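You operate a simulated robot arm through the tools that you are given. There is no shell and no other tool.

You run a simulated two-armed robot. Do the job below in one go: nothing can be reset, and whatever is moved stays where it is left.

JOB
Set the card's code in STBY, then switch to ON and press IDENT.

The check looks at the end state, three seconds after you hand in, the way a careful person would. Anything else that was tipped, shoved, dropped, spilled or broken makes it a failure.

ROBOT AND FRAMES
Two 7-joint arms with fingered hands on one trunk that stands fixed in place. Base frame: the origin is at the foot of the trunk, x ahead of it, y to its left, z up; the work surface is at about z = 76. Units: cm, rad, N and s.
The left shoulder is at [6, 17.7, 100], the right one opposite. Payload 4 kg a hand.
The TCP of each hand is the grasp point between the finger pads, 3.7 cm short of the fingertips. In the tool frame z runs along the fingers and y along their closing line. The gripper opens to 12.4 cm. The gripper's body begins 4.3 cm behind the TCP. The gripper is a hand of 3 fingers: y runs from the thumb to the fingers, the wrist lies at [-1.5, -10.8, -20.2] in the tool frame, and closing takes about 1.5 s.
Orientation is that of the tool frame in the base frame, as a unit quaternion [x, y, z, w]. With the fingers straight down and the wrist toward the robot, the tool's x, y and z point along [0, 1, 0], [1, 0, 0] and [0, 0, -1] of the base frame.

CONTROLS
- The arms move only by the tool play_rows. It takes "left_series", "right_series" or both (then of equal length, played together; a hand with none holds still); each is a list of rows, each an object (a shift or turn left out is 0, a gripper value left out holds the last) with "linear": the shift along the tool's x, y, z in cm, a list of three; "rotation": the turn, a rotation vector about the tool's x, y, z in rad, a list of three; "gripper": the opening, from 0 (shut) to 1 (fully open). In form: [{"linear": [dx, dy, dz], "rotation": [ax, ay, az], "gripper": gripper}, ...]. A call has 1 to 20 rows; each row shifts and turns the commanded pose from where the row before left it, along the tool's axes as they then stand. Each row takes 0.2 s and may step no farther than 5 cm and 0.15 rad from the row before; otherwise, or with a gripper value out of range, the whole call is refused. Where a pose cannot be reached the arm comes as near as it can. A force on the tool above 70 N (or 10 N above the force at the start of the call, whichever is more), or a blocked arm, ends the call early, and 0.2 s more pass. Each finger travels about 7.2 cm/s and halts on what it meets, pressing with about 22 N; the grip force reading is that of the motor and also rises with nothing between the fingers. The clock runs only during rows and for 0.2 s after the last one: add rows that do not move to give the fingers time. It gives the time, the measured TCP pose, the force on the tool (base axes), the opening and the grip force at its end, in the units of the frame above (readings bear some noise), with the torque about the TCP (base axes, N m) and any sound that the robot's microphone picked up.
- Cameras (640 x 400 px; columns grow to the right, rows downward): "scene" is now at [4.9, -3.73, 166.57]; the picture's right is [-0.44, -0.90, 0.00], its down [-0.49, 0.24, -0.84] and it looks along [0.75, -0.36, -0.55] (base axes); focal length 316 px, centre (320, 200). "left" rides on the left gripper at [-6.4, -7.6, -13.7] in its tool frame; the picture's right is [-0.84, -0.26, 0.48], its down [0.48, -0.76, 0.43] and it looks along [0.26, 0.60, 0.76] (tool axes); focal length 256 px, centre (320, 200). "right" rides on the right gripper at [6.4, -7.6, -13.7] in its tool frame; the picture's right is [-0.84, 0.26, -0.48], its down [-0.48, -0.76, 0.43] and it looks along [-0.25, 0.60, 0.76] (tool axes); focal length 256 px, centre (320, 200). There is no depth. A picture from a camera that has moved, and an enlarged one, comes with that camera's place and axes in the base frame and with its lens.
- grab_frame(camera): a new picture of that camera. No time passes.
- lift_body(by): slides the trunk up (or, below 0, down) by that many cm; the arms and the scene camera ride with it, the base frame stays. It gives what a move gives, with no picture.
- preshape(shape, hand): the hand has 3 fingers and takes this shape, open, in about a second: jaw (thumb against the fingers, like two jaws); tri (thumb and two fingers); tip (a fingertip pinch); poke (one finger out to press); point (the index stretched); flat (the hand flat); cup (the hand cupped); fist (a fist). The gripper value then closes the fingers along that shape, each until it touches; the sizes above hold for jaw. It gives what a move gives, with no picture.
- head_to(pan, tilt): turns the head with the scene camera to pan (to the left, within 1.501 rad either way) and tilt (down, from -0.506 to 1.204), counted from straight ahead of the robot. It gives what a move gives.
- enlarge(camera, box): a new picture of the part [left, top, right, bottom] of that camera's present view, enlarged. No time passes.
- finish_job(): hands the job in; it is judged then, once.

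Places have to be worked out from the pictures, the camera data and where the tool is seen. Open the grippers and draw the arms clear of the work before you hand the job in, unless the task says otherwise.

The tools are called after "Emit:" by a JSON object that holds its "op" and its "data". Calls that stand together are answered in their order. play_rows: Moves the arms, as the interface text tells. Its arguments: {"type":"object","properties":{"left_series":{"type":"array","items":{"type":"object","properties":{"linear":{"type":"array","items":{"type":"number"}},"rotation":{"type":"array","items":{"type":"number"}},"gripper":{"type":"number"}}}},"right_series":{"type":"array","items":{"type":"object","properties":{"linear":{"type":"array","items":{"type":"number"}},"rotation":{"type":"array","items":{"type":"number"}},"gripper":{"type":"number"}}}}},"required":[]} The other tools are called the same way: lift_body (by) slides the trunk up or down; preshape (shape, hand) gives the hand a shape; head_to (pan, tilt) turns the head that bears the scene camera; grab_frame (camera) takes a picture; enlarge (camera, box) takes an enlarged picture of a part of a camera's view; finish_job () hands the job in.

At the start:

```text
time_s: 0.0
left_tool_pos: [43.87, 2.28, 145.43]
left_tool_rot: [0.707, 0.707, -0.001, 0.0]
left_ft_force: [0.0, 0.0, -0.9]
left_wrist_torque: [0.0, 0.01, -0.01]
left_grip_width: 12.36
left_gripper_force: 0.0
left_shape: jaw
right_tool_pos: [45.13, -36.54, 134.65]
right_tool_rot: [0.707, 0.707, 0.0, 0.0]
right_ft_force: [0.7, -0.4, 0.5]
right_wrist_torque: [0.0, 0.02, 0.0]
right_grip_width: 12.35
right_gripper_force: 0.0
right_shape: jaw
trunk travel left (down, up): [-52.5, 6.5]
head pan, tilt: [-0.45, 0.581]
```

scene: 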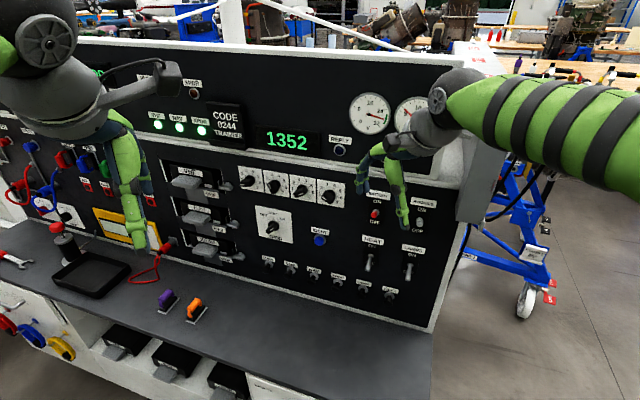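
right: 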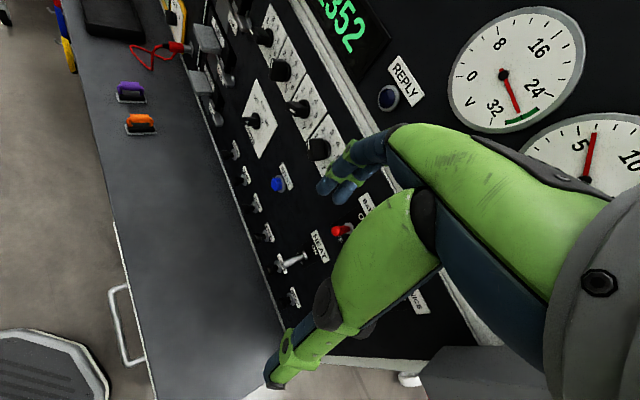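
left: 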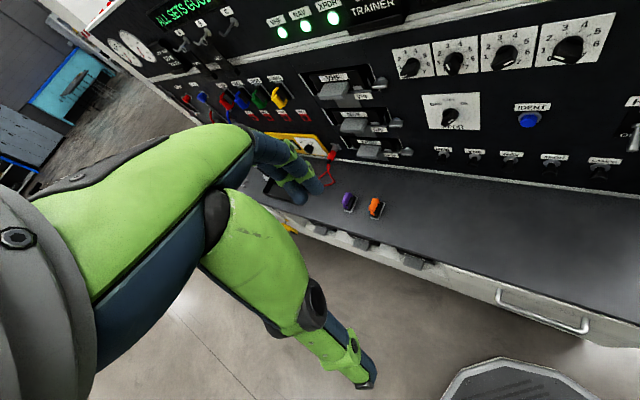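

I'll look closer at the card, the display, the four code knobs, the mode selector and the IDENT button before moving.

Emit:
{"op": "enlarge", "data": {"camera": "scene", "box": [140, 80, 360, 218]}}

Emit:
{"op": "enlarge", "data": {"camera": "scene", "box": [220, 155, 360, 275]}}

Emit:
{"op": "enlarge", "data": {"camera": "left", "box": [300, 0, 640, 212]}}

Emit:
{"op": "enlarge", "data": {"camera": "right", "box": [180, 0, 420, 200]}}

```text
2.90 times, centred on (250, 149) of scene
camera zoom: at [4.9, -3.73, 166.57], right [-0.44, -0.9, 0.0], down [-0.49, 0.24, -0.84], along [0.75, -0.36, -0.55], focal length 915 px, centre (523, 348)
```

zoom: 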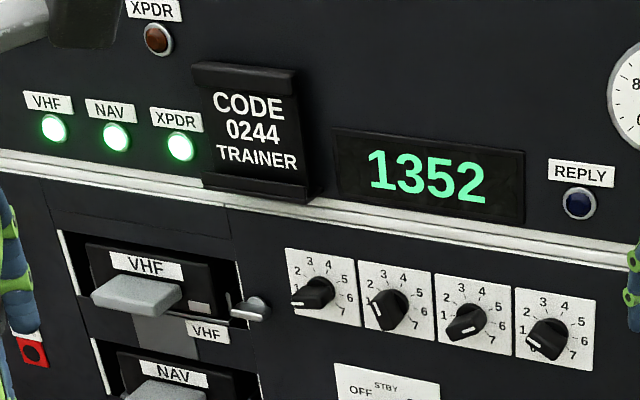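

```text
3.33 times, centred on (290, 215) of scene
camera zoom: at [4.9, -3.73, 166.57], right [-0.44, -0.9, 0.0], down [-0.49, 0.24, -0.84], along [0.75, -0.36, -0.55], focal length 1052 px, centre (420, 150)
```

zoom: 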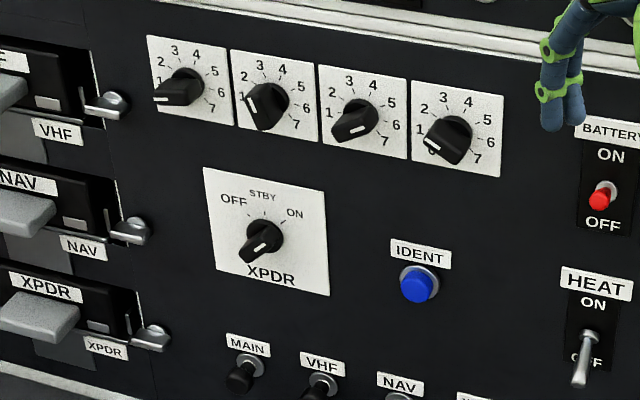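

```text
1.88 times, centred on (470, 106) of left
camera zoom: at [36.26, -4.18, 159.18], right [-0.26, -0.84, -0.48], down [-0.76, 0.48, -0.44], along [0.6, 0.25, -0.76], focal length 482 px, centre (38, 377)
```

zoom: 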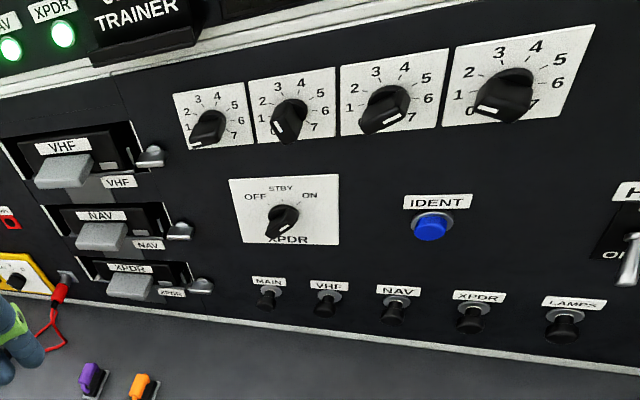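

```text
2.00 times, centred on (300, 100) of right
camera zoom: at [37.59, -30.35, 148.15], right [0.26, -0.84, 0.48], down [-0.76, -0.48, -0.43], along [0.6, -0.25, -0.76], focal length 512 px, centre (360, 400)
```

zoom: 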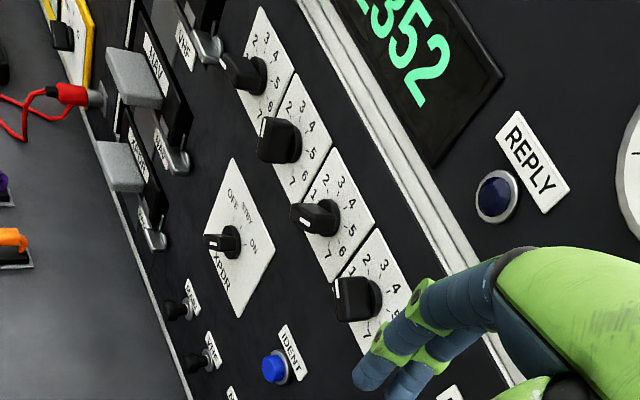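

The card reads 0244 and the display 1352. Triangulating the views puts the panel in a vertical plane turned about 48°, with IDENT near (70,-35,104) and the knob row near z≈122. I bring the left hand to a pose pointing at the panel and back the right hand away a little.

Emit:
{"op": "play_rows", "data": {"left_series": [{"linear": [-1.5, 3, 3.6]}, {"linear": [-1.5, 3, 3.6]}, {"linear": [-1.5, 3, 3.6]}, {"linear": [-1.5, 3, 3.6]}, {"rotation": [-0.1428, 0, 0]}, {"rotation": [-0.1428, 0, 0]}, {"rotation": [-0.1428, 0, 0]}, {"rotation": [-0.1428, 0, 0]}, {"rotation": [-0.1428, 0, 0]}, {"rotation": [-0.1428, 0, 0]}, {"rotation": [-0.1428, 0, 0]}, {"rotation": [-0.1428, 0, 0]}, {"rotation": [-0.1428, 0, 0]}, {"rotation": [-0.1428, 0, 0]}, {"rotation": [-0.1428, 0, 0]}], "right_series": [{"linear": [0, -2, -1]}, {"linear": [0, -2, -1]}, {"linear": [0, -2, -1]}, {"linear": [0, -2, -1]}, {}, {}, {}, {}, {}, {}, {}, {}, {}, {}, {}]}}

```text
time_s: 3.2
left_tool_pos: [55.8, -3.74, 131.09]
left_tool_rot: [0.499, 0.5, 0.5, 0.501]
left_ft_force: [0.9, 0.1, -0.9]
left_wrist_torque: [0.01, 0.04, 0.03]
left_grip_width: 12.37
left_gripper_force: 0.1
left_shape: jaw
right_tool_pos: [37.36, -36.63, 138.65]
right_tool_rot: [0.707, 0.707, 0.0, -0.001]
right_ft_force: [1.2, -0.5, 0.4]
right_wrist_torque: [0.0, 0.01, -0.03]
right_grip_width: 12.38
right_gripper_force: 0.1
right_shape: jaw
trunk travel left (down, up): [-52.5, 6.5]
head pan, tilt: [-0.45, 0.581]
```

The left tool now points forward with its y up. I yaw it toward the panel normal and lower it to about z=114.

Emit:
{"op": "play_rows", "data": {"left_series": [{"rotation": [0, -0.14, 0]}, {"rotation": [0, -0.14, 0]}, {"rotation": [0, -0.14, 0]}, {"rotation": [0, -0.14, 0]}, {"rotation": [0, -0.14, 0]}, {"rotation": [0, -0.14, 0]}, {"linear": [0, -4.25, 0]}, {"linear": [0, -4.25, 0]}, {"linear": [0, -4.25, 0]}, {"linear": [0, -4.25, 0]}, {}]}}

Emit:
{"op": "grab_frame", "data": {"camera": "left"}}

Emit:
{"op": "grab_frame", "data": {"camera": "scene"}}

Emit:
{"op": "grab_frame", "data": {"camera": "right"}}

```text
time_s: 5.6
left_tool_pos: [58.34, -7.45, 118.82]
left_tool_rot: [0.565, 0.431, 0.426, 0.56]
left_ft_force: [-0.7, -0.3, -0.5]
left_wrist_torque: [-0.01, -0.03, -0.05]
left_grip_width: 12.37
left_gripper_force: 0.1
left_shape: jaw
left hand out of reach, approached as far as the arm can: row 2, 3, 4, 5, 6, 8, 9, 10
right_tool_pos: [37.3, -36.62, 138.64]
right_tool_rot: [0.708, 0.707, 0.0, 0.0]
right_ft_force: [0.1, 0.8, 0.1]
right_wrist_torque: [0.01, 0.02, -0.02]
right_grip_width: 12.38
right_gripper_force: 0.1
right_shape: jaw
trunk travel left (down, up): [-52.5, 6.5]
head pan, tilt: [-0.45, 0.581]
```

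```text
taken
camera left: at [43.34, -10.17, 111.37], right [0.24, -0.93, -0.26], down [0.54, 0.35, -0.77], along [0.81, 0.05, 0.59], focal length 256 px, centre (320, 200)
```

left: 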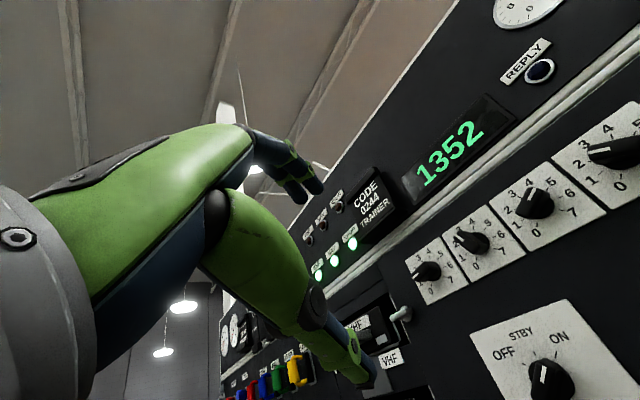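

```text
taken
camera scene: at [4.86, -3.72, 166.57], right [-0.44, -0.9, 0.0], down [-0.49, 0.24, -0.84], along [0.75, -0.36, -0.55], focal length 316 px, centre (320, 200)
```

scene: 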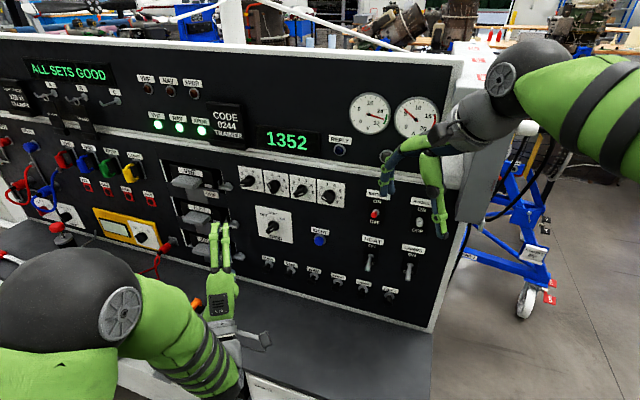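

```text
taken
camera right: at [29.68, -30.32, 152.18], right [0.26, -0.84, 0.48], down [-0.76, -0.48, -0.43], along [0.6, -0.26, -0.76], focal length 256 px, centre (320, 200)
```

right: 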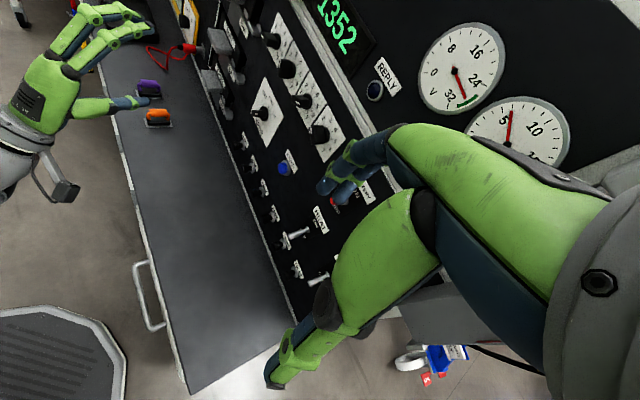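

The left arm only managed about 15° of yaw there, so its reach matters; first I read the knob marks from this good close view.

Emit:
{"op": "enlarge", "data": {"camera": "left", "box": [400, 90, 640, 300]}}

Emit:
{"op": "enlarge", "data": {"camera": "left", "box": [440, 280, 640, 400]}}

Emit:
{"op": "enlarge", "data": {"camera": "scene", "box": [220, 150, 360, 260]}}

```text
1.90 times, centred on (520, 195) of left
camera zoom: at [43.34, -10.17, 111.37], right [0.24, -0.93, -0.26], down [0.54, 0.35, -0.77], along [0.81, 0.05, 0.59], focal length 488 px, centre (-61, 210)
```

zoom: 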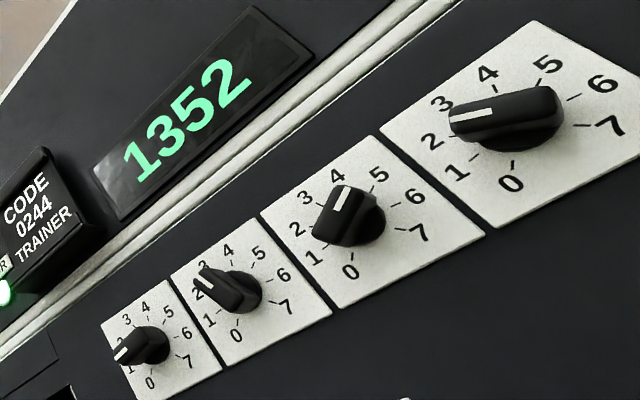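

```text
3.20 times, centred on (540, 340) of left
camera zoom: at [43.34, -10.17, 111.37], right [0.24, -0.93, -0.26], down [0.54, 0.35, -0.77], along [0.81, 0.05, 0.59], focal length 819 px, centre (-384, -248)
```

zoom: 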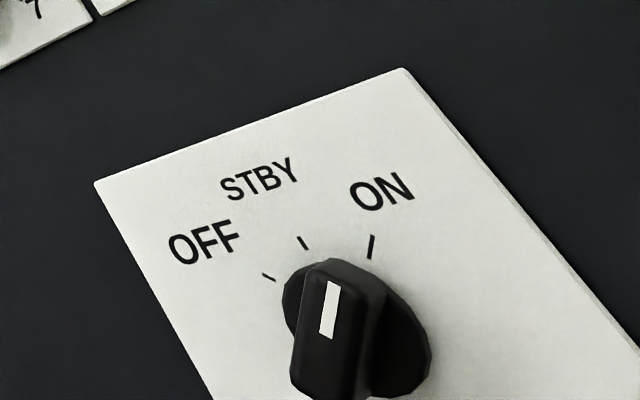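

```text
3.64 times, centred on (290, 205) of scene
camera zoom: at [4.86, -3.72, 166.57], right [-0.44, -0.9, 0.0], down [-0.49, 0.24, -0.84], along [0.75, -0.36, -0.55], focal length 1148 px, centre (429, 182)
```

zoom: 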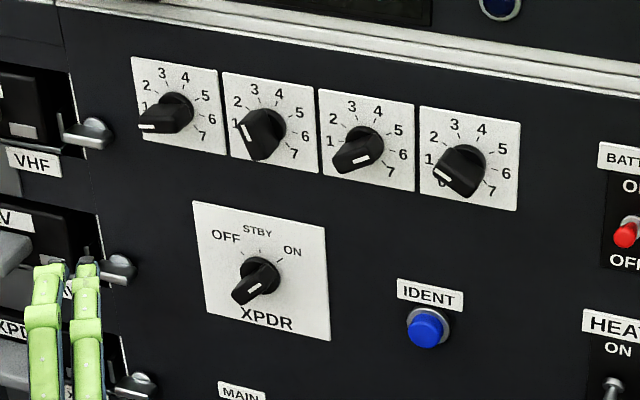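

The marks agree with the display (1-3-5-2), and the XPDR selector is presently at ON (about 45° right of STBY), so I need ON→STBY, then knobs −1, −1, −1, +2 clicks, then ON and IDENT. I test whether the left arm can yaw better when reaching further forward.

Emit:
{"op": "play_rows", "data": {"left_series": [{"linear": [0, 0, 3]}, {"linear": [0, 0, 3], "rotation": [0, -0.05, 0]}, {"linear": [0, 0, 3], "rotation": [0, -0.1, 0]}, {"rotation": [0, -0.1, 0]}, {"rotation": [0, -0.1, 0]}, {}]}}

Emit:
{"op": "grab_frame", "data": {"camera": "scene"}}

```text
time_s: 7.0
left_tool_pos: [62.39, -14.44, 119.43]
left_tool_rot: [0.576, 0.413, 0.409, 0.575]
left_ft_force: [0.0, -0.1, -1.4]
left_wrist_torque: [0.0, 0.01, -0.01]
left_grip_width: 12.38
left_gripper_force: 0.0
left_shape: jaw
left hand out of reach, approached as far as the arm can: row 1, 2, 3, 4, 5
right_tool_pos: [37.31, -36.63, 138.63]
right_tool_rot: [0.707, 0.707, 0.0, 0.0]
right_ft_force: [0.0, -0.2, -0.3]
right_wrist_torque: [0.05, 0.03, 0.03]
right_grip_width: 12.37
right_gripper_force: 0.1
right_shape: jaw
trunk travel left (down, up): [-52.5, 6.5]
head pan, tilt: [-0.45, 0.581]
```

```text
taken
camera scene: at [4.9, -3.76, 166.57], right [-0.44, -0.9, 0.0], down [-0.49, 0.24, -0.84], along [0.75, -0.36, -0.55], focal length 316 px, centre (320, 200)
```

scene: 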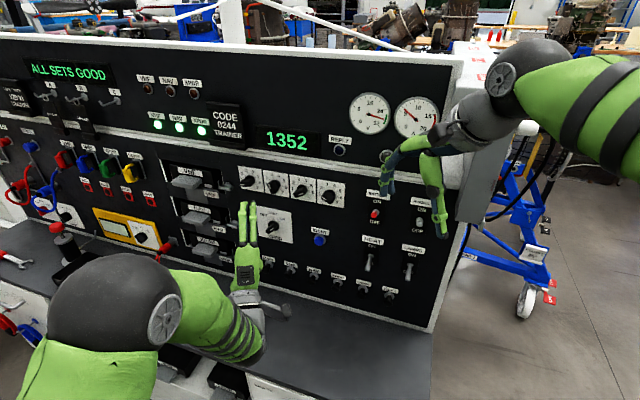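

The left wrist runs into its limit there, while the right arm's geometry (forearm coming from the right, hand pointing forward-right) should fit this panel better. I retract the left arm to the left side, clear of the work zone.

Emit:
{"op": "play_rows", "data": {"left_series": [{"linear": [0, 0, -1], "rotation": [0, 0.14, 0]}, {"linear": [0, 0, -1], "rotation": [0, 0.14, 0]}, {"linear": [0, 0, -1], "rotation": [0, 0.14, 0]}, {"linear": [0, 0, -1], "rotation": [0, 0.14, 0]}, {"linear": [0, 0, -1], "rotation": [0, 0.14, 0]}, {"linear": [0, 0, -1], "rotation": [0, 0.14, 0]}, {"linear": [0, 0, -1], "rotation": [0, 0.14, 0]}, {"linear": [0, 0, -1], "rotation": [0, 0.14, 0]}, {"linear": [4, 1, -1.5]}, {"linear": [4, 1, -1.5]}, {"linear": [4, 1, -1.5]}, {"linear": [4, 1, -1.5]}, {"linear": [4, 1, -1.5]}, {"linear": [4, 1, -1.5]}, {"linear": [4, 1, -1.5]}, {"linear": [4, 1, -1.5]}, {}]}}

Emit:
{"op": "grab_frame", "data": {"camera": "scene"}}

```text
time_s: 10.2
left_tool_pos: [35.0, 0.17, 122.84]
left_tool_rot: [0.23, 0.661, 0.692, 0.174]
left_ft_force: [0.3, 0.3, 0.2]
left_wrist_torque: [0.0, 0.0, 0.02]
left_grip_width: 12.35
left_gripper_force: 0.0
left_shape: jaw
right_tool_pos: [37.32, -36.61, 138.54]
right_tool_rot: [0.707, 0.707, 0.0, 0.0]
right_ft_force: [0.2, -0.4, -0.3]
right_wrist_torque: [0.01, -0.04, 0.01]
right_grip_width: 12.38
right_gripper_force: 0.1
right_shape: jaw
trunk travel left (down, up): [-52.5, 6.5]
head pan, tilt: [-0.45, 0.581]
stopped in row 15 (left hand): the arm was blocked; the commanded pose is now the measured one
```

```text
taken
camera scene: at [4.9, -3.73, 166.57], right [-0.44, -0.9, 0.0], down [-0.49, 0.24, -0.84], along [0.75, -0.36, -0.55], focal length 316 px, centre (320, 200)
```

scene: 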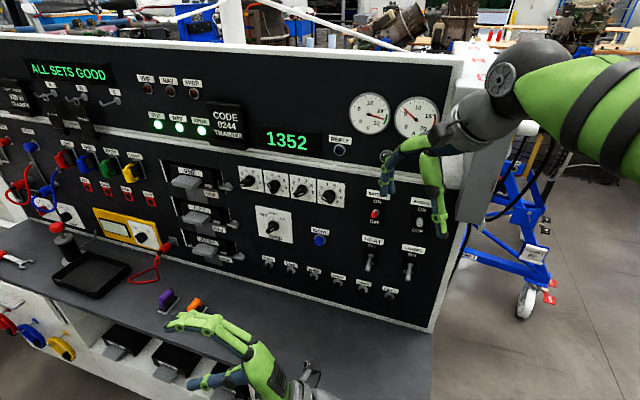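

The left hand ended up yawed outward in front of the trunk and was halted. I turn it back to pointing forward while moving it forward and to the left, out of the way.

Emit:
{"op": "play_rows", "data": {"left_series": [{"linear": [0, 0, 3], "rotation": [0, -0.14, 0]}, {"linear": [0, 0, 3], "rotation": [0, -0.14, 0]}, {"linear": [0, 0, 3], "rotation": [0, -0.14, 0]}, {"linear": [0, 0, 3], "rotation": [0, -0.14, 0]}, {"linear": [0, 0, 3], "rotation": [0, -0.14, 0]}, {"linear": [0, 0, 3], "rotation": [0, -0.14, 0]}, {"linear": [0, 0, 2], "rotation": [0, -0.14, 0]}, {"linear": [4, 0, 0]}, {"linear": [4, 0, 0]}, {"linear": [4, 0, 0]}, {"linear": [4, 0, 0]}, {"linear": [4, 0, 0]}, {"linear": [4, 0, 0]}, {}]}}

Emit:
{"op": "grab_frame", "data": {"camera": "scene"}}

```text
time_s: 13.2
left_tool_pos: [54.79, 11.74, 123.99]
left_tool_rot: [0.529, 0.502, 0.502, 0.465]
left_ft_force: [-0.4, 0.8, 0.0]
left_wrist_torque: [0.01, -0.02, 0.0]
left_grip_width: 12.37
left_gripper_force: 0.0
left_shape: jaw
left hand out of reach, approached as far as the arm can: row 4, 5, 6, 8, 9, 10, 11, 12, 13
right_tool_pos: [37.32, -36.59, 138.61]
right_tool_rot: [0.707, 0.707, 0.001, -0.001]
right_ft_force: [0.4, -0.3, 0.3]
right_wrist_torque: [-0.04, 0.02, 0.04]
right_grip_width: 12.39
right_gripper_force: 0.1
right_shape: jaw
trunk travel left (down, up): [-52.5, 6.5]
head pan, tilt: [-0.45, 0.581]
```

```text
taken
camera scene: at [4.9, -3.73, 166.57], right [-0.44, -0.9, 0.0], down [-0.49, 0.24, -0.84], along [0.75, -0.36, -0.55], focal length 316 px, centre (320, 200)
```

scene: 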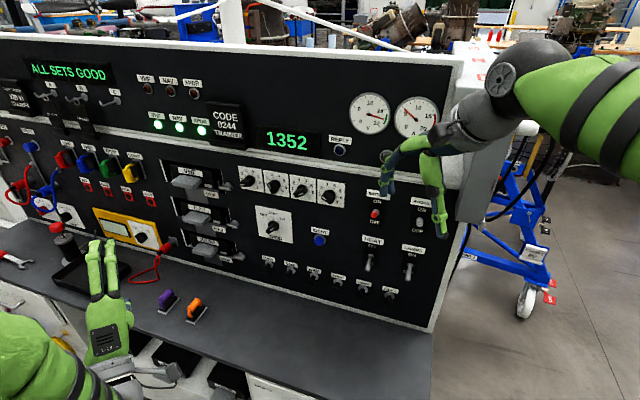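

The left hand is at (55,12,124); I lift it up and back so it is out of the right arm's space.

Emit:
{"op": "play_rows", "data": {"left_series": [{"linear": [0, 4, -1]}, {"linear": [0, 4, -1]}, {"linear": [0, 4, -1]}, {"linear": [0, 4, -1]}, {"linear": [0, 4, -1]}, {}], "right_series": [{"rotation": [-0.14, 0, 0]}, {"rotation": [-0.14, 0, 0]}, {"rotation": [-0.14, 0, 0]}, {"rotation": [-0.14, 0, 0]}, {"rotation": [-0.14, 0, 0]}, {}]}}

```text
time_s: 14.6
left_tool_pos: [51.77, 10.0, 144.13]
left_tool_rot: [0.53, 0.501, 0.502, 0.465]
left_ft_force: [-0.1, -0.1, -0.1]
left_wrist_torque: [-0.05, -0.01, -0.02]
left_grip_width: 12.39
left_gripper_force: 0.1
left_shape: jaw
left hand out of reach, approached as far as the arm can: row 1
right_tool_pos: [37.37, -36.62, 138.67]
right_tool_rot: [0.664, 0.665, 0.243, 0.242]
right_ft_force: [-0.1, -0.3, -0.2]
right_wrist_torque: [-0.01, 0.0, 0.03]
right_grip_width: 12.37
right_gripper_force: 0.1
right_shape: jaw
trunk travel left (down, up): [-52.5, 6.5]
head pan, tilt: [-0.45, 0.581]
```

Right arm pitches fine. I continue raising its hand to horizontal while shifting it forward and left, and move the left hand further up and left at the same time.

Emit:
{"op": "play_rows", "data": {"left_series": [{"linear": [3, 3, -1]}, {"linear": [3, 3, -1]}, {"linear": [3, 3, -1]}, {"linear": [3, 3, -1]}, {"linear": [3, 0, -1]}, {"linear": [3, 0, -1]}, {}], "right_series": [{"linear": [2.5, 0, 2.5], "rotation": [-0.145, 0, 0]}, {"linear": [2.5, 0, 2.5], "rotation": [-0.145, 0, 0]}, {"linear": [2.5, 0, 2.5], "rotation": [-0.145, 0, 0]}, {"linear": [2.5, 0, 3], "rotation": [-0.145, 0, 0]}, {"linear": [2.5, 0, 3.5], "rotation": [-0.145, 0, 0]}, {"linear": [2.5, 0, 3.5], "rotation": [-0.145, 0, 0]}, {}]}}

Emit:
{"op": "grab_frame", "data": {"camera": "scene"}}

```text
time_s: 16.2
left_tool_pos: [46.4, 26.98, 157.79]
left_tool_rot: [0.529, 0.501, 0.503, 0.465]
left_ft_force: [0.0, 0.6, -0.4]
left_wrist_torque: [0.0, 0.01, 0.04]
left_grip_width: 12.37
left_gripper_force: 0.0
left_shape: jaw
right_tool_pos: [57.01, -24.49, 137.57]
right_tool_rot: [0.5, 0.499, 0.501, 0.5]
right_ft_force: [-0.4, -0.6, 0.4]
right_wrist_torque: [0.02, -0.01, 0.0]
right_grip_width: 12.38
right_gripper_force: 0.1
right_shape: jaw
right hand out of reach, approached as far as the arm can: row 2, 3, 4
trunk travel left (down, up): [-52.5, 6.5]
head pan, tilt: [-0.45, 0.581]
```

```text
taken
camera scene: at [4.77, -3.81, 166.57], right [-0.44, -0.9, 0.0], down [-0.49, 0.24, -0.84], along [0.75, -0.36, -0.55], focal length 316 px, centre (320, 200)
```

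scene: 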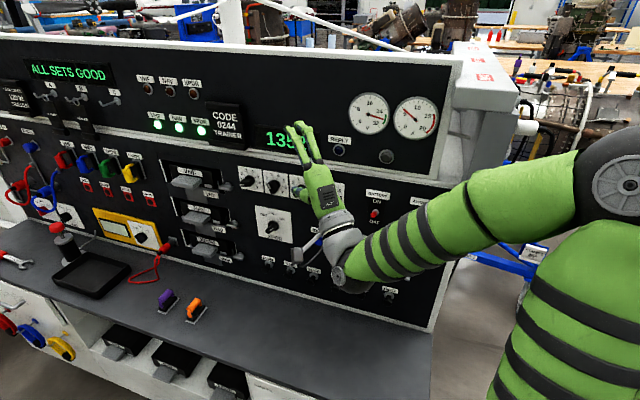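

The left hand is clear and the right hand points forward at (57,-24,138), about 16 cm off the panel. Now I yaw the right hand toward the panel and lower it to about z≈118.

Emit:
{"op": "play_rows", "data": {"right_series": [{"linear": [1, -3, 0], "rotation": [0, -0.14, 0]}, {"linear": [1, -3, 0], "rotation": [0, -0.14, 0]}, {"linear": [1, -3, 0], "rotation": [0, -0.14, 0]}, {"linear": [1, -3, 0], "rotation": [0, -0.14, 0]}, {"linear": [1, -3, 0], "rotation": [0, -0.14, 0]}, {"linear": [1, -3, 0], "rotation": [0, -0.14, 0]}, {}, {}]}}

Emit:
{"op": "grab_frame", "data": {"camera": "scene"}}

Emit:
{"op": "grab_frame", "data": {"camera": "right"}}

```text
time_s: 18.0
left_tool_pos: [46.61, 27.17, 157.65]
left_tool_rot: [0.53, 0.501, 0.502, 0.465]
left_ft_force: [0.1, 1.1, -0.3]
left_wrist_torque: [0.02, 0.02, 0.0]
left_grip_width: 12.34
left_gripper_force: 0.0
left_shape: jaw
right_tool_pos: [59.51, -19.06, 118.94]
right_tool_rot: [0.66, 0.253, 0.252, 0.66]
right_ft_force: [0.5, 0.7, 0.4]
right_wrist_torque: [0.01, -0.01, 0.03]
right_grip_width: 12.41
right_gripper_force: 0.0
right_shape: jaw
right hand out of reach, approached as far as the arm can: row 3
trunk travel left (down, up): [-52.5, 6.5]
head pan, tilt: [-0.45, 0.581]
```

```text
taken
camera scene: at [4.9, -3.68, 166.57], right [-0.44, -0.9, 0.0], down [-0.49, 0.24, -0.84], along [0.75, -0.36, -0.55], focal length 316 px, centre (320, 200)
```

scene: 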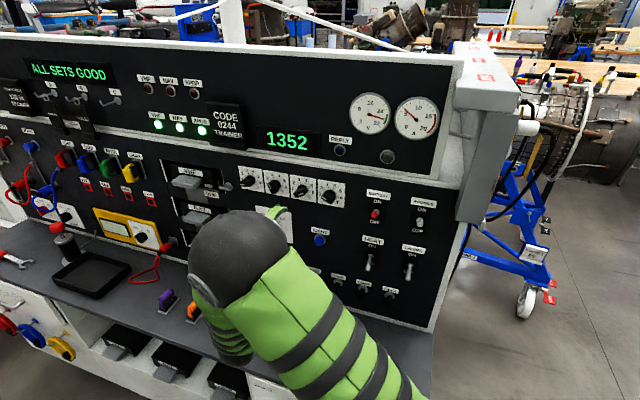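

```text
taken
camera right: at [55.04, -4.78, 111.18], right [-0.95, -0.2, 0.26], down [-0.07, -0.65, -0.76], along [0.32, -0.74, 0.6], focal length 256 px, centre (320, 200)
```

right: 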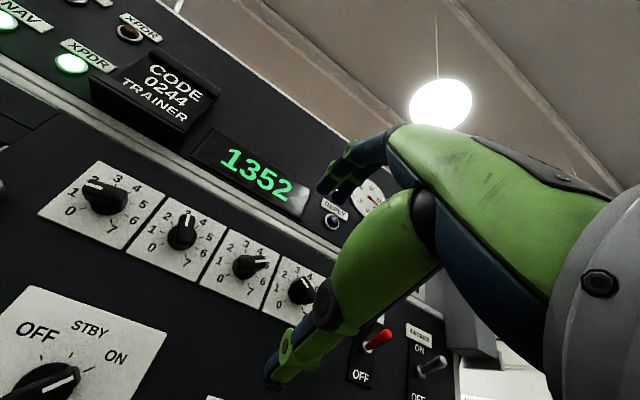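

The right arm reaches the wanted heading (tool z ≈ (0.667,-0.744,0)). I zoom the right camera on the knobs to fix their places.

Emit:
{"op": "enlarge", "data": {"camera": "right", "box": [20, 140, 340, 340]}}

Emit:
{"op": "enlarge", "data": {"camera": "right", "box": [0, 270, 200, 400]}}

Emit:
{"op": "enlarge", "data": {"camera": "scene", "box": [220, 150, 360, 250]}}

```text
2.00 times, centred on (180, 240) of right
camera zoom: at [55.04, -4.78, 111.18], right [-0.95, -0.2, 0.26], down [-0.07, -0.65, -0.76], along [0.32, -0.74, 0.6], focal length 512 px, centre (600, 120)
```

zoom: 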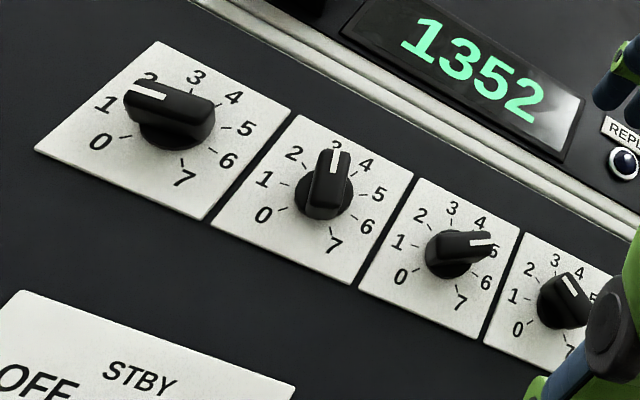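

```text
3.08 times, centred on (100, 335) of right
camera zoom: at [55.04, -4.78, 111.18], right [-0.95, -0.2, 0.26], down [-0.07, -0.65, -0.76], along [0.32, -0.74, 0.6], focal length 788 px, centre (997, -215)
```

zoom: 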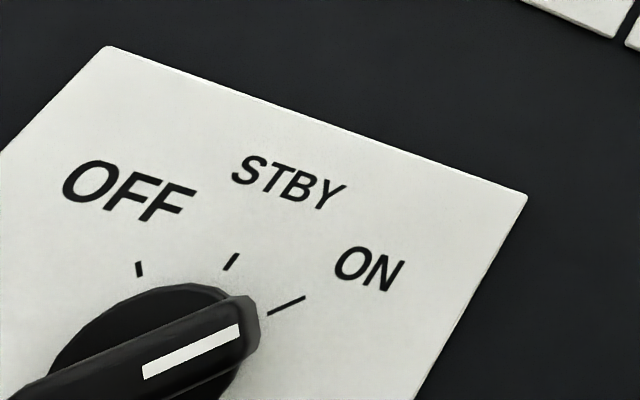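

```text
4.00 times, centred on (290, 200) of scene
camera zoom: at [4.9, -3.68, 166.57], right [-0.44, -0.9, 0.0], down [-0.49, 0.24, -0.84], along [0.75, -0.36, -0.55], focal length 1263 px, centre (440, 200)
```

zoom: 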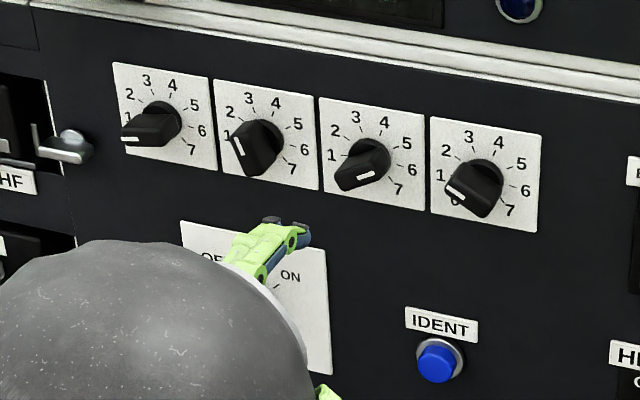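

Triangulating card corners gives a panel turned exactly 45° (plane x−y≈105.8), with digit knobs spaced 8.06 cm at z≈121.5 and the selector around z≈106. I zoom tighter to measure the knobs' bar length and height.

Emit:
{"op": "enlarge", "data": {"camera": "right", "box": [60, 160, 220, 260]}}

Emit:
{"op": "enlarge", "data": {"camera": "scene", "box": [225, 160, 315, 216]}}

```text
4.00 times, centred on (140, 210) of right
camera zoom: at [55.04, -4.78, 111.18], right [-0.95, -0.2, 0.26], down [-0.07, -0.65, -0.76], along [0.32, -0.74, 0.6], focal length 1024 px, centre (1040, 160)
```

zoom: 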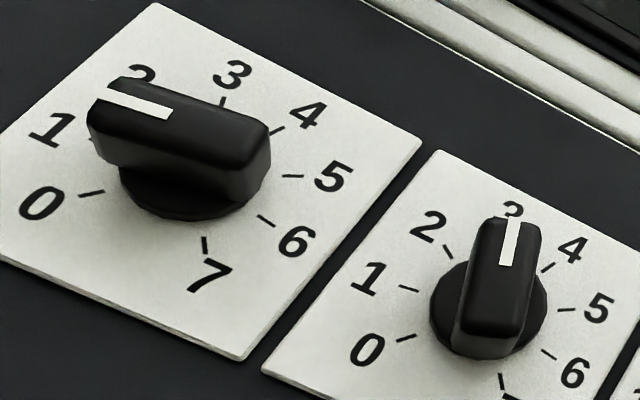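

```text
7.11 times, centred on (270, 188) of scene
camera zoom: at [4.9, -3.68, 166.57], right [-0.44, -0.9, 0.0], down [-0.49, 0.24, -0.84], along [0.75, -0.36, -0.55], focal length 2245 px, centre (676, 285)
```

zoom: 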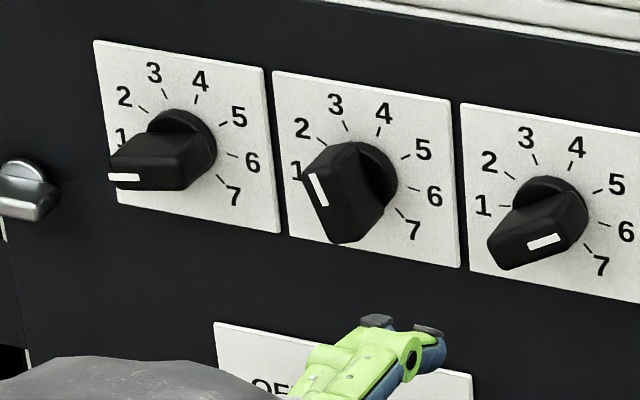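

Each digit knob is a bar about 3.4 cm long and 1.1 cm wide, standing about 2.5 cm off the panel, with 40° per click. I square the hand to the 45° panel, move in front of the XPDR selector about 15 cm off, and roll the hand −45° to line up with its bar.

Emit:
{"op": "play_rows", "data": {"right_series": [{"rotation": [0, 0.055, 0]}, {"linear": [2.78, -3.15, 1.06]}, {"linear": [2.78, -3.15, 1.06]}, {"linear": [2.78, -3.15, 1.06]}, {"linear": [2.78, -3.15, 1.06]}, {"rotation": [0, 0, -0.131], "gripper": 0.45}, {"rotation": [0, 0, -0.131]}, {"rotation": [0, 0, -0.131]}, {"rotation": [0, 0, -0.131]}, {"rotation": [0, 0, -0.131]}, {"rotation": [0, 0, -0.131]}, {}, {}]}}

Emit:
{"op": "grab_frame", "data": {"camera": "right"}}

Emit:
{"op": "grab_frame", "data": {"camera": "scene"}}

```text
time_s: 20.8
left_tool_pos: [46.57, 27.15, 157.67]
left_tool_rot: [0.529, 0.502, 0.502, 0.465]
left_ft_force: [-0.7, 0.5, -0.3]
left_wrist_torque: [0.0, 0.0, 0.02]
left_grip_width: 12.39
left_gripper_force: 0.0
left_shape: jaw
right_tool_pos: [70.41, -14.19, 106.13]
right_tool_rot: [0.499, 0.502, 0.0, 0.707]
right_ft_force: [0.8, -0.4, -0.2]
right_wrist_torque: [0.0, 0.04, -0.02]
right_grip_width: 5.6
right_gripper_force: 0.1
right_shape: jaw
trunk travel left (down, up): [-52.5, 6.5]
head pan, tilt: [-0.45, 0.581]
```

```text
taken
camera right: at [60.21, -5.25, 96.19], right [-0.63, 0.05, 0.78], down [-0.31, -0.93, -0.19], along [0.71, -0.37, 0.6], focal length 256 px, centre (320, 200)
```

right: 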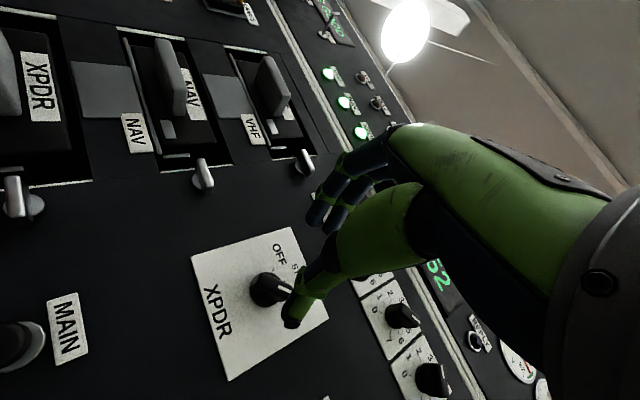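

```text
taken
camera scene: at [4.9, -3.71, 166.57], right [-0.44, -0.9, 0.0], down [-0.49, 0.24, -0.84], along [0.75, -0.36, -0.55], focal length 316 px, centre (320, 200)
```

scene: 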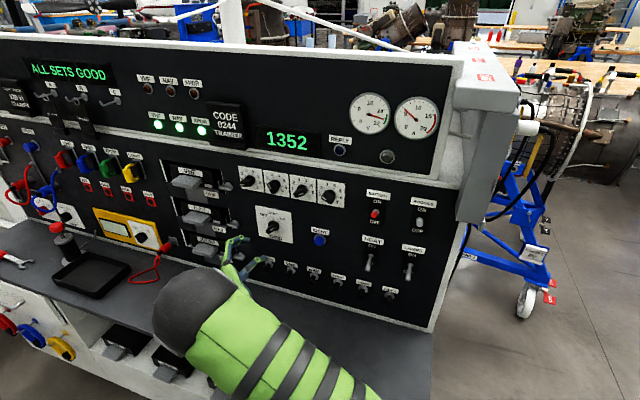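

The hand is squared (z≈(0.71,−0.71,0)) and rolled −45° at 15 cm off the panel. I zoom on the selector from the hand camera and scene camera to refine its centre.

Emit:
{"op": "enlarge", "data": {"camera": "right", "box": [180, 220, 340, 380]}}

Emit:
{"op": "enlarge", "data": {"camera": "scene", "box": [215, 195, 335, 285]}}

```text
2.50 times, centred on (260, 300) of right
camera zoom: at [60.21, -5.25, 96.19], right [-0.63, 0.05, 0.78], down [-0.31, -0.93, -0.19], along [0.71, -0.37, 0.6], focal length 640 px, centre (470, -50)
```

zoom: 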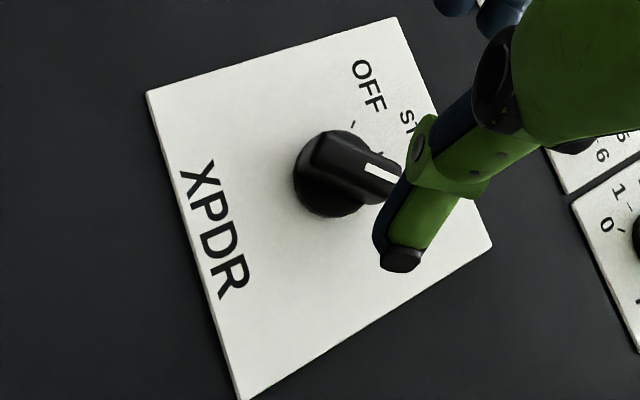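

```text
4.44 times, centred on (275, 240) of scene
camera zoom: at [4.9, -3.71, 166.57], right [-0.44, -0.9, 0.0], down [-0.49, 0.24, -0.84], along [0.75, -0.36, -0.55], focal length 1403 px, centre (520, 22)
```

zoom: 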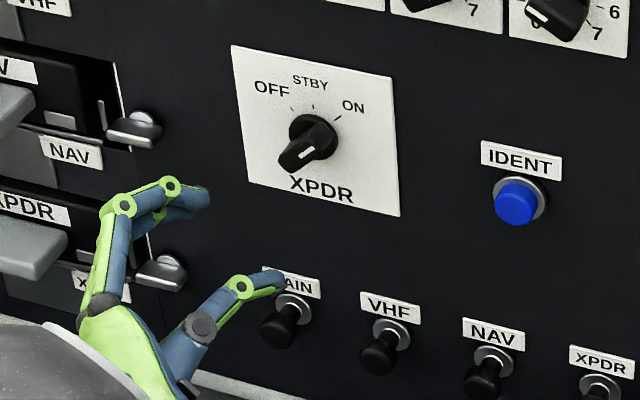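

The hand and selector line up as computed. I zoom on the fingers to learn the actual shape of the fingertips, and check what the left camera sees.

Emit:
{"op": "enlarge", "data": {"camera": "scene", "box": [215, 225, 295, 285]}}

Emit:
{"op": "enlarge", "data": {"camera": "right", "box": [260, 110, 520, 340]}}

Emit:
{"op": "grab_frame", "data": {"camera": "left"}}

```text
6.67 times, centred on (255, 255) of scene
camera zoom: at [4.9, -3.71, 166.57], right [-0.44, -0.9, 0.0], down [-0.49, 0.24, -0.84], along [0.75, -0.36, -0.55], focal length 2105 px, centre (753, -167)
```

zoom: 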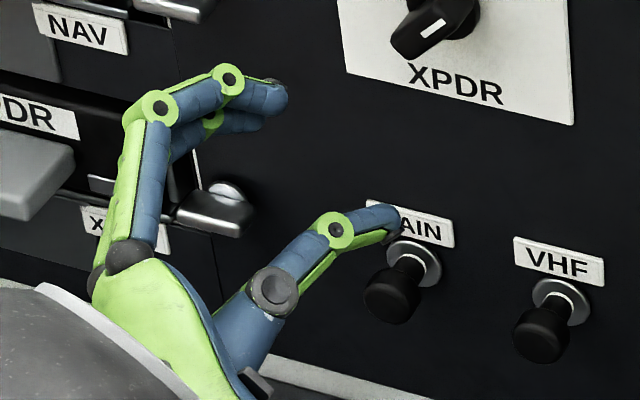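

```text
1.74 times, centred on (390, 225) of right
camera zoom: at [60.21, -5.25, 96.19], right [-0.63, 0.05, 0.78], down [-0.31, -0.93, -0.19], along [0.71, -0.37, 0.6], focal length 445 px, centre (198, 156)
```

zoom: 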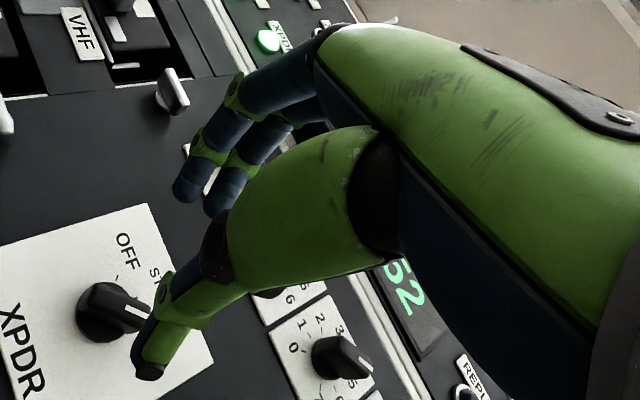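

```text
taken
camera left: at [32.47, 20.98, 150.62], right [0.47, -0.81, -0.34], down [0.38, 0.54, -0.75], along [0.79, 0.23, 0.56], focal length 256 px, centre (320, 200)
```

left: 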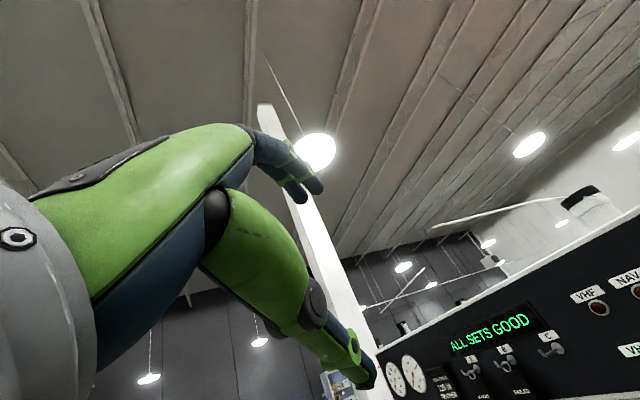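

I do a closing test here in free air (to about 1.2 cm) to see where the fingertips end up when nearly closed.

Emit:
{"op": "play_rows", "data": {"right_series": [{"gripper": 0.1}, {}, {}, {}, {}, {}]}}

Emit:
{"op": "enlarge", "data": {"camera": "scene", "box": [215, 225, 295, 285]}}

Emit:
{"op": "enlarge", "data": {"camera": "right", "box": [180, 110, 440, 340]}}

```text
time_s: 22.2
left_tool_pos: [46.65, 27.28, 157.7]
left_tool_rot: [0.528, 0.502, 0.503, 0.464]
left_ft_force: [-0.5, 0.7, 0.1]
left_wrist_torque: [-0.03, -0.01, 0.0]
left_grip_width: 12.39
left_gripper_force: 0.0
left_shape: jaw
right_tool_pos: [70.49, -14.19, 106.16]
right_tool_rot: [0.499, 0.502, 0.0, 0.706]
right_ft_force: [0.6, 0.1, 0.6]
right_wrist_torque: [0.01, 0.02, 0.02]
right_grip_width: 1.28
right_gripper_force: 0.0
right_shape: jaw
trunk travel left (down, up): [-52.5, 6.5]
head pan, tilt: [-0.45, 0.581]
```

```text
6.67 times, centred on (255, 255) of scene
camera zoom: at [4.9, -3.71, 166.57], right [-0.44, -0.9, 0.0], down [-0.49, 0.24, -0.84], along [0.75, -0.36, -0.55], focal length 2105 px, centre (753, -167)
```

zoom: 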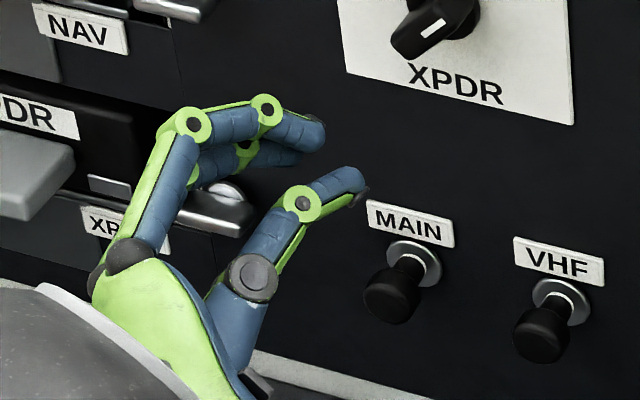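

```text
1.74 times, centred on (310, 225) of right
camera zoom: at [60.21, -5.24, 96.19], right [-0.63, 0.05, 0.77], down [-0.31, -0.93, -0.19], along [0.71, -0.37, 0.6], focal length 445 px, centre (337, 156)
```

zoom: 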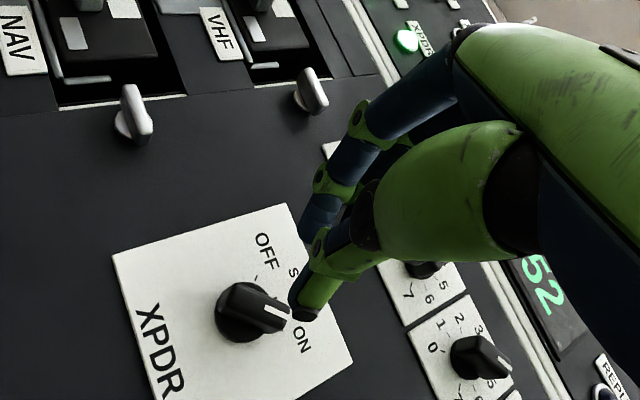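

Closed tips meet on the tool axis about 3.7 cm beyond the TCP, as given. I open to about 4 cm and advance 8 cm along the tool axis toward the selector, then look.

Emit:
{"op": "play_rows", "data": {"right_series": [{"gripper": 0.32}, {}, {}, {"linear": [0, 0, 2]}, {"linear": [0, 0, 2]}, {"linear": [0, 0, 2]}, {"linear": [0, 0, 2]}, {}]}}

Emit:
{"op": "grab_frame", "data": {"camera": "right"}}

Emit:
{"op": "enlarge", "data": {"camera": "scene", "box": [225, 190, 325, 265]}}

```text
time_s: 24.0
left_tool_pos: [46.63, 27.16, 157.81]
left_tool_rot: [0.529, 0.502, 0.503, 0.464]
left_ft_force: [0.4, -1.0, 0.4]
left_wrist_torque: [0.02, 0.01, 0.0]
left_grip_width: 12.37
left_gripper_force: 0.1
left_shape: jaw
right_tool_pos: [75.97, -20.02, 106.08]
right_tool_rot: [0.5, 0.501, -0.001, 0.707]
right_ft_force: [0.0, 0.9, 0.2]
right_wrist_torque: [0.02, -0.01, 0.02]
right_grip_width: 3.96
right_gripper_force: 0.1
right_shape: jaw
trunk travel left (down, up): [-52.5, 6.5]
head pan, tilt: [-0.45, 0.581]
```

```text
taken
camera right: at [65.83, -11.05, 96.16], right [-0.63, 0.05, 0.77], down [-0.31, -0.93, -0.19], along [0.71, -0.37, 0.6], focal length 256 px, centre (320, 200)
```

right: 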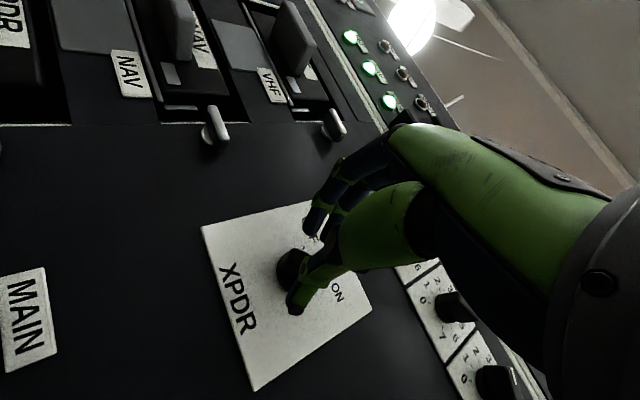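

```text
5.33 times, centred on (275, 228) of scene
camera zoom: at [4.89, -3.7, 166.57], right [-0.44, -0.9, 0.0], down [-0.49, 0.24, -0.84], along [0.75, -0.36, -0.55], focal length 1684 px, centre (560, 53)
```

zoom: 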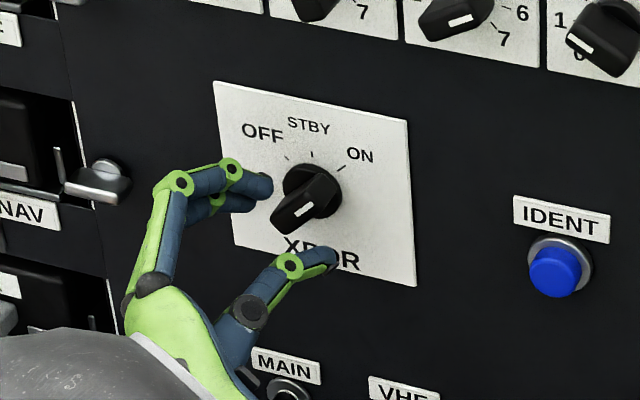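

Fingers straddle the selector bar with tips about 3 cm off the panel and well centred. I advance 2.2 cm more and close on the bar.

Emit:
{"op": "play_rows", "data": {"right_series": [{"linear": [0, 0, 1.1]}, {"linear": [0, 0, 1.1]}, {}]}}

Emit:
{"op": "enlarge", "data": {"camera": "scene", "box": [225, 190, 325, 265]}}

Emit:
{"op": "enlarge", "data": {"camera": "right", "box": [200, 180, 400, 340]}}

```text
time_s: 24.8
left_tool_pos: [46.54, 27.2, 157.63]
left_tool_rot: [0.528, 0.502, 0.503, 0.465]
left_ft_force: [0.8, 0.3, -0.2]
left_wrist_torque: [0.0, 0.03, 0.02]
left_grip_width: 12.4
left_gripper_force: 0.0
left_shape: jaw
right_tool_pos: [77.64, -21.47, 105.91]
right_tool_rot: [0.499, 0.501, -0.001, 0.707]
right_ft_force: [1.0, 0.7, -1.0]
right_wrist_torque: [-0.02, 0.0, -0.02]
right_grip_width: 3.92
right_gripper_force: 0.0
right_shape: jaw
trunk travel left (down, up): [-52.5, 6.5]
head pan, tilt: [-0.45, 0.581]
```

```text
5.33 times, centred on (275, 228) of scene
camera zoom: at [4.9, -3.71, 166.57], right [-0.44, -0.9, 0.0], down [-0.49, 0.24, -0.84], along [0.75, -0.36, -0.55], focal length 1684 px, centre (560, 53)
```

zoom: 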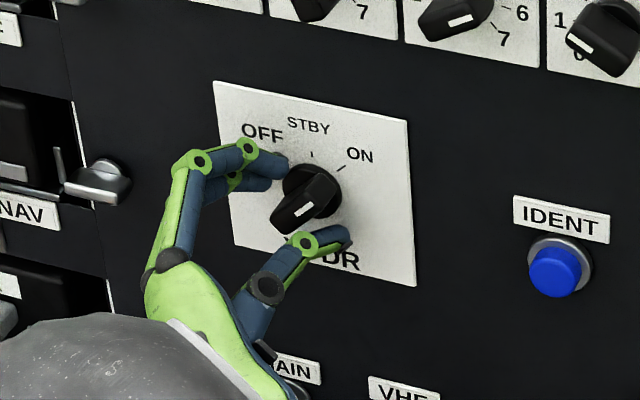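

```text
2.50 times, centred on (300, 260) of right
camera zoom: at [67.43, -12.46, 96.03], right [-0.63, 0.05, 0.77], down [-0.31, -0.93, -0.19], along [0.71, -0.37, 0.6], focal length 640 px, centre (370, 50)
```

zoom: 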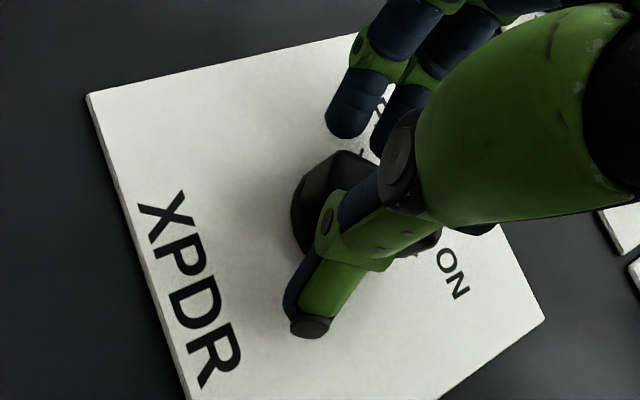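

Nearly centred, about 0.3 cm low along the closing line; I correct that and close onto the bar.

Emit:
{"op": "play_rows", "data": {"right_series": [{"linear": [0, 0.3, 0]}, {"gripper": 0.0}, {}, {}, {}, {}]}}

Emit:
{"op": "enlarge", "data": {"camera": "scene", "box": [225, 190, 325, 265]}}

Emit:
{"op": "enlarge", "data": {"camera": "right", "box": [200, 180, 400, 340]}}

```text
time_s: 26.2
left_tool_pos: [46.41, 27.12, 157.67]
left_tool_rot: [0.529, 0.501, 0.502, 0.465]
left_ft_force: [0.3, -1.1, -0.3]
left_wrist_torque: [0.0, -0.02, -0.04]
left_grip_width: 12.38
left_gripper_force: 0.0
left_shape: jaw
right_tool_pos: [77.8, -21.23, 106.2]
right_tool_rot: [0.5, 0.502, 0.001, 0.706]
right_ft_force: [-3.3, 2.2, -1.5]
right_wrist_torque: [-0.17, -0.13, 0.19]
right_grip_width: 1.92
right_gripper_force: 21.9
right_shape: jaw
trunk travel left (down, up): [-52.5, 6.5]
head pan, tilt: [-0.45, 0.581]
```

```text
5.33 times, centred on (275, 228) of scene
camera zoom: at [4.88, -3.69, 166.57], right [-0.44, -0.9, 0.0], down [-0.49, 0.24, -0.84], along [0.75, -0.36, -0.55], focal length 1684 px, centre (560, 53)
```

zoom: 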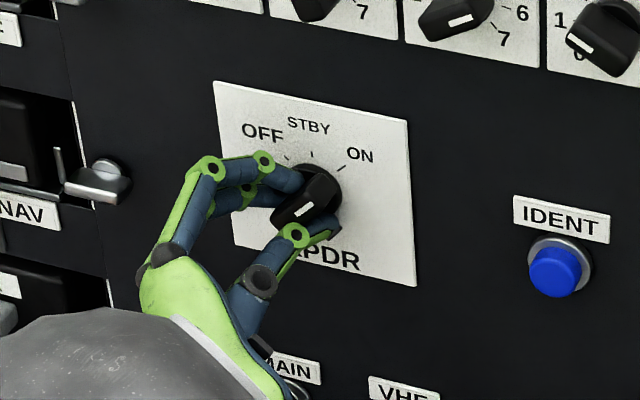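

```text
2.50 times, centred on (300, 260) of right
camera zoom: at [67.58, -12.29, 96.31], right [-0.63, 0.05, 0.77], down [-0.31, -0.93, -0.19], along [0.71, -0.37, 0.6], focal length 640 px, centre (370, 50)
```

zoom: 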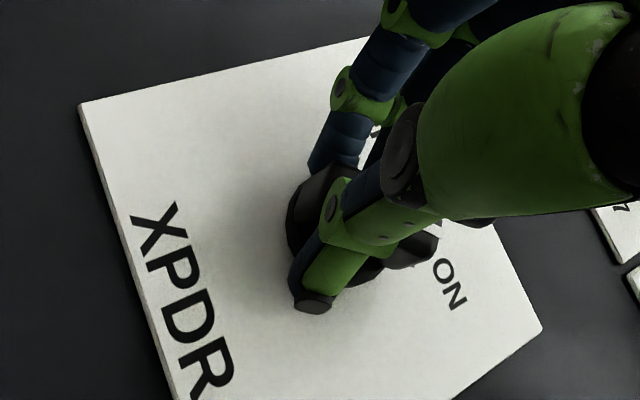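

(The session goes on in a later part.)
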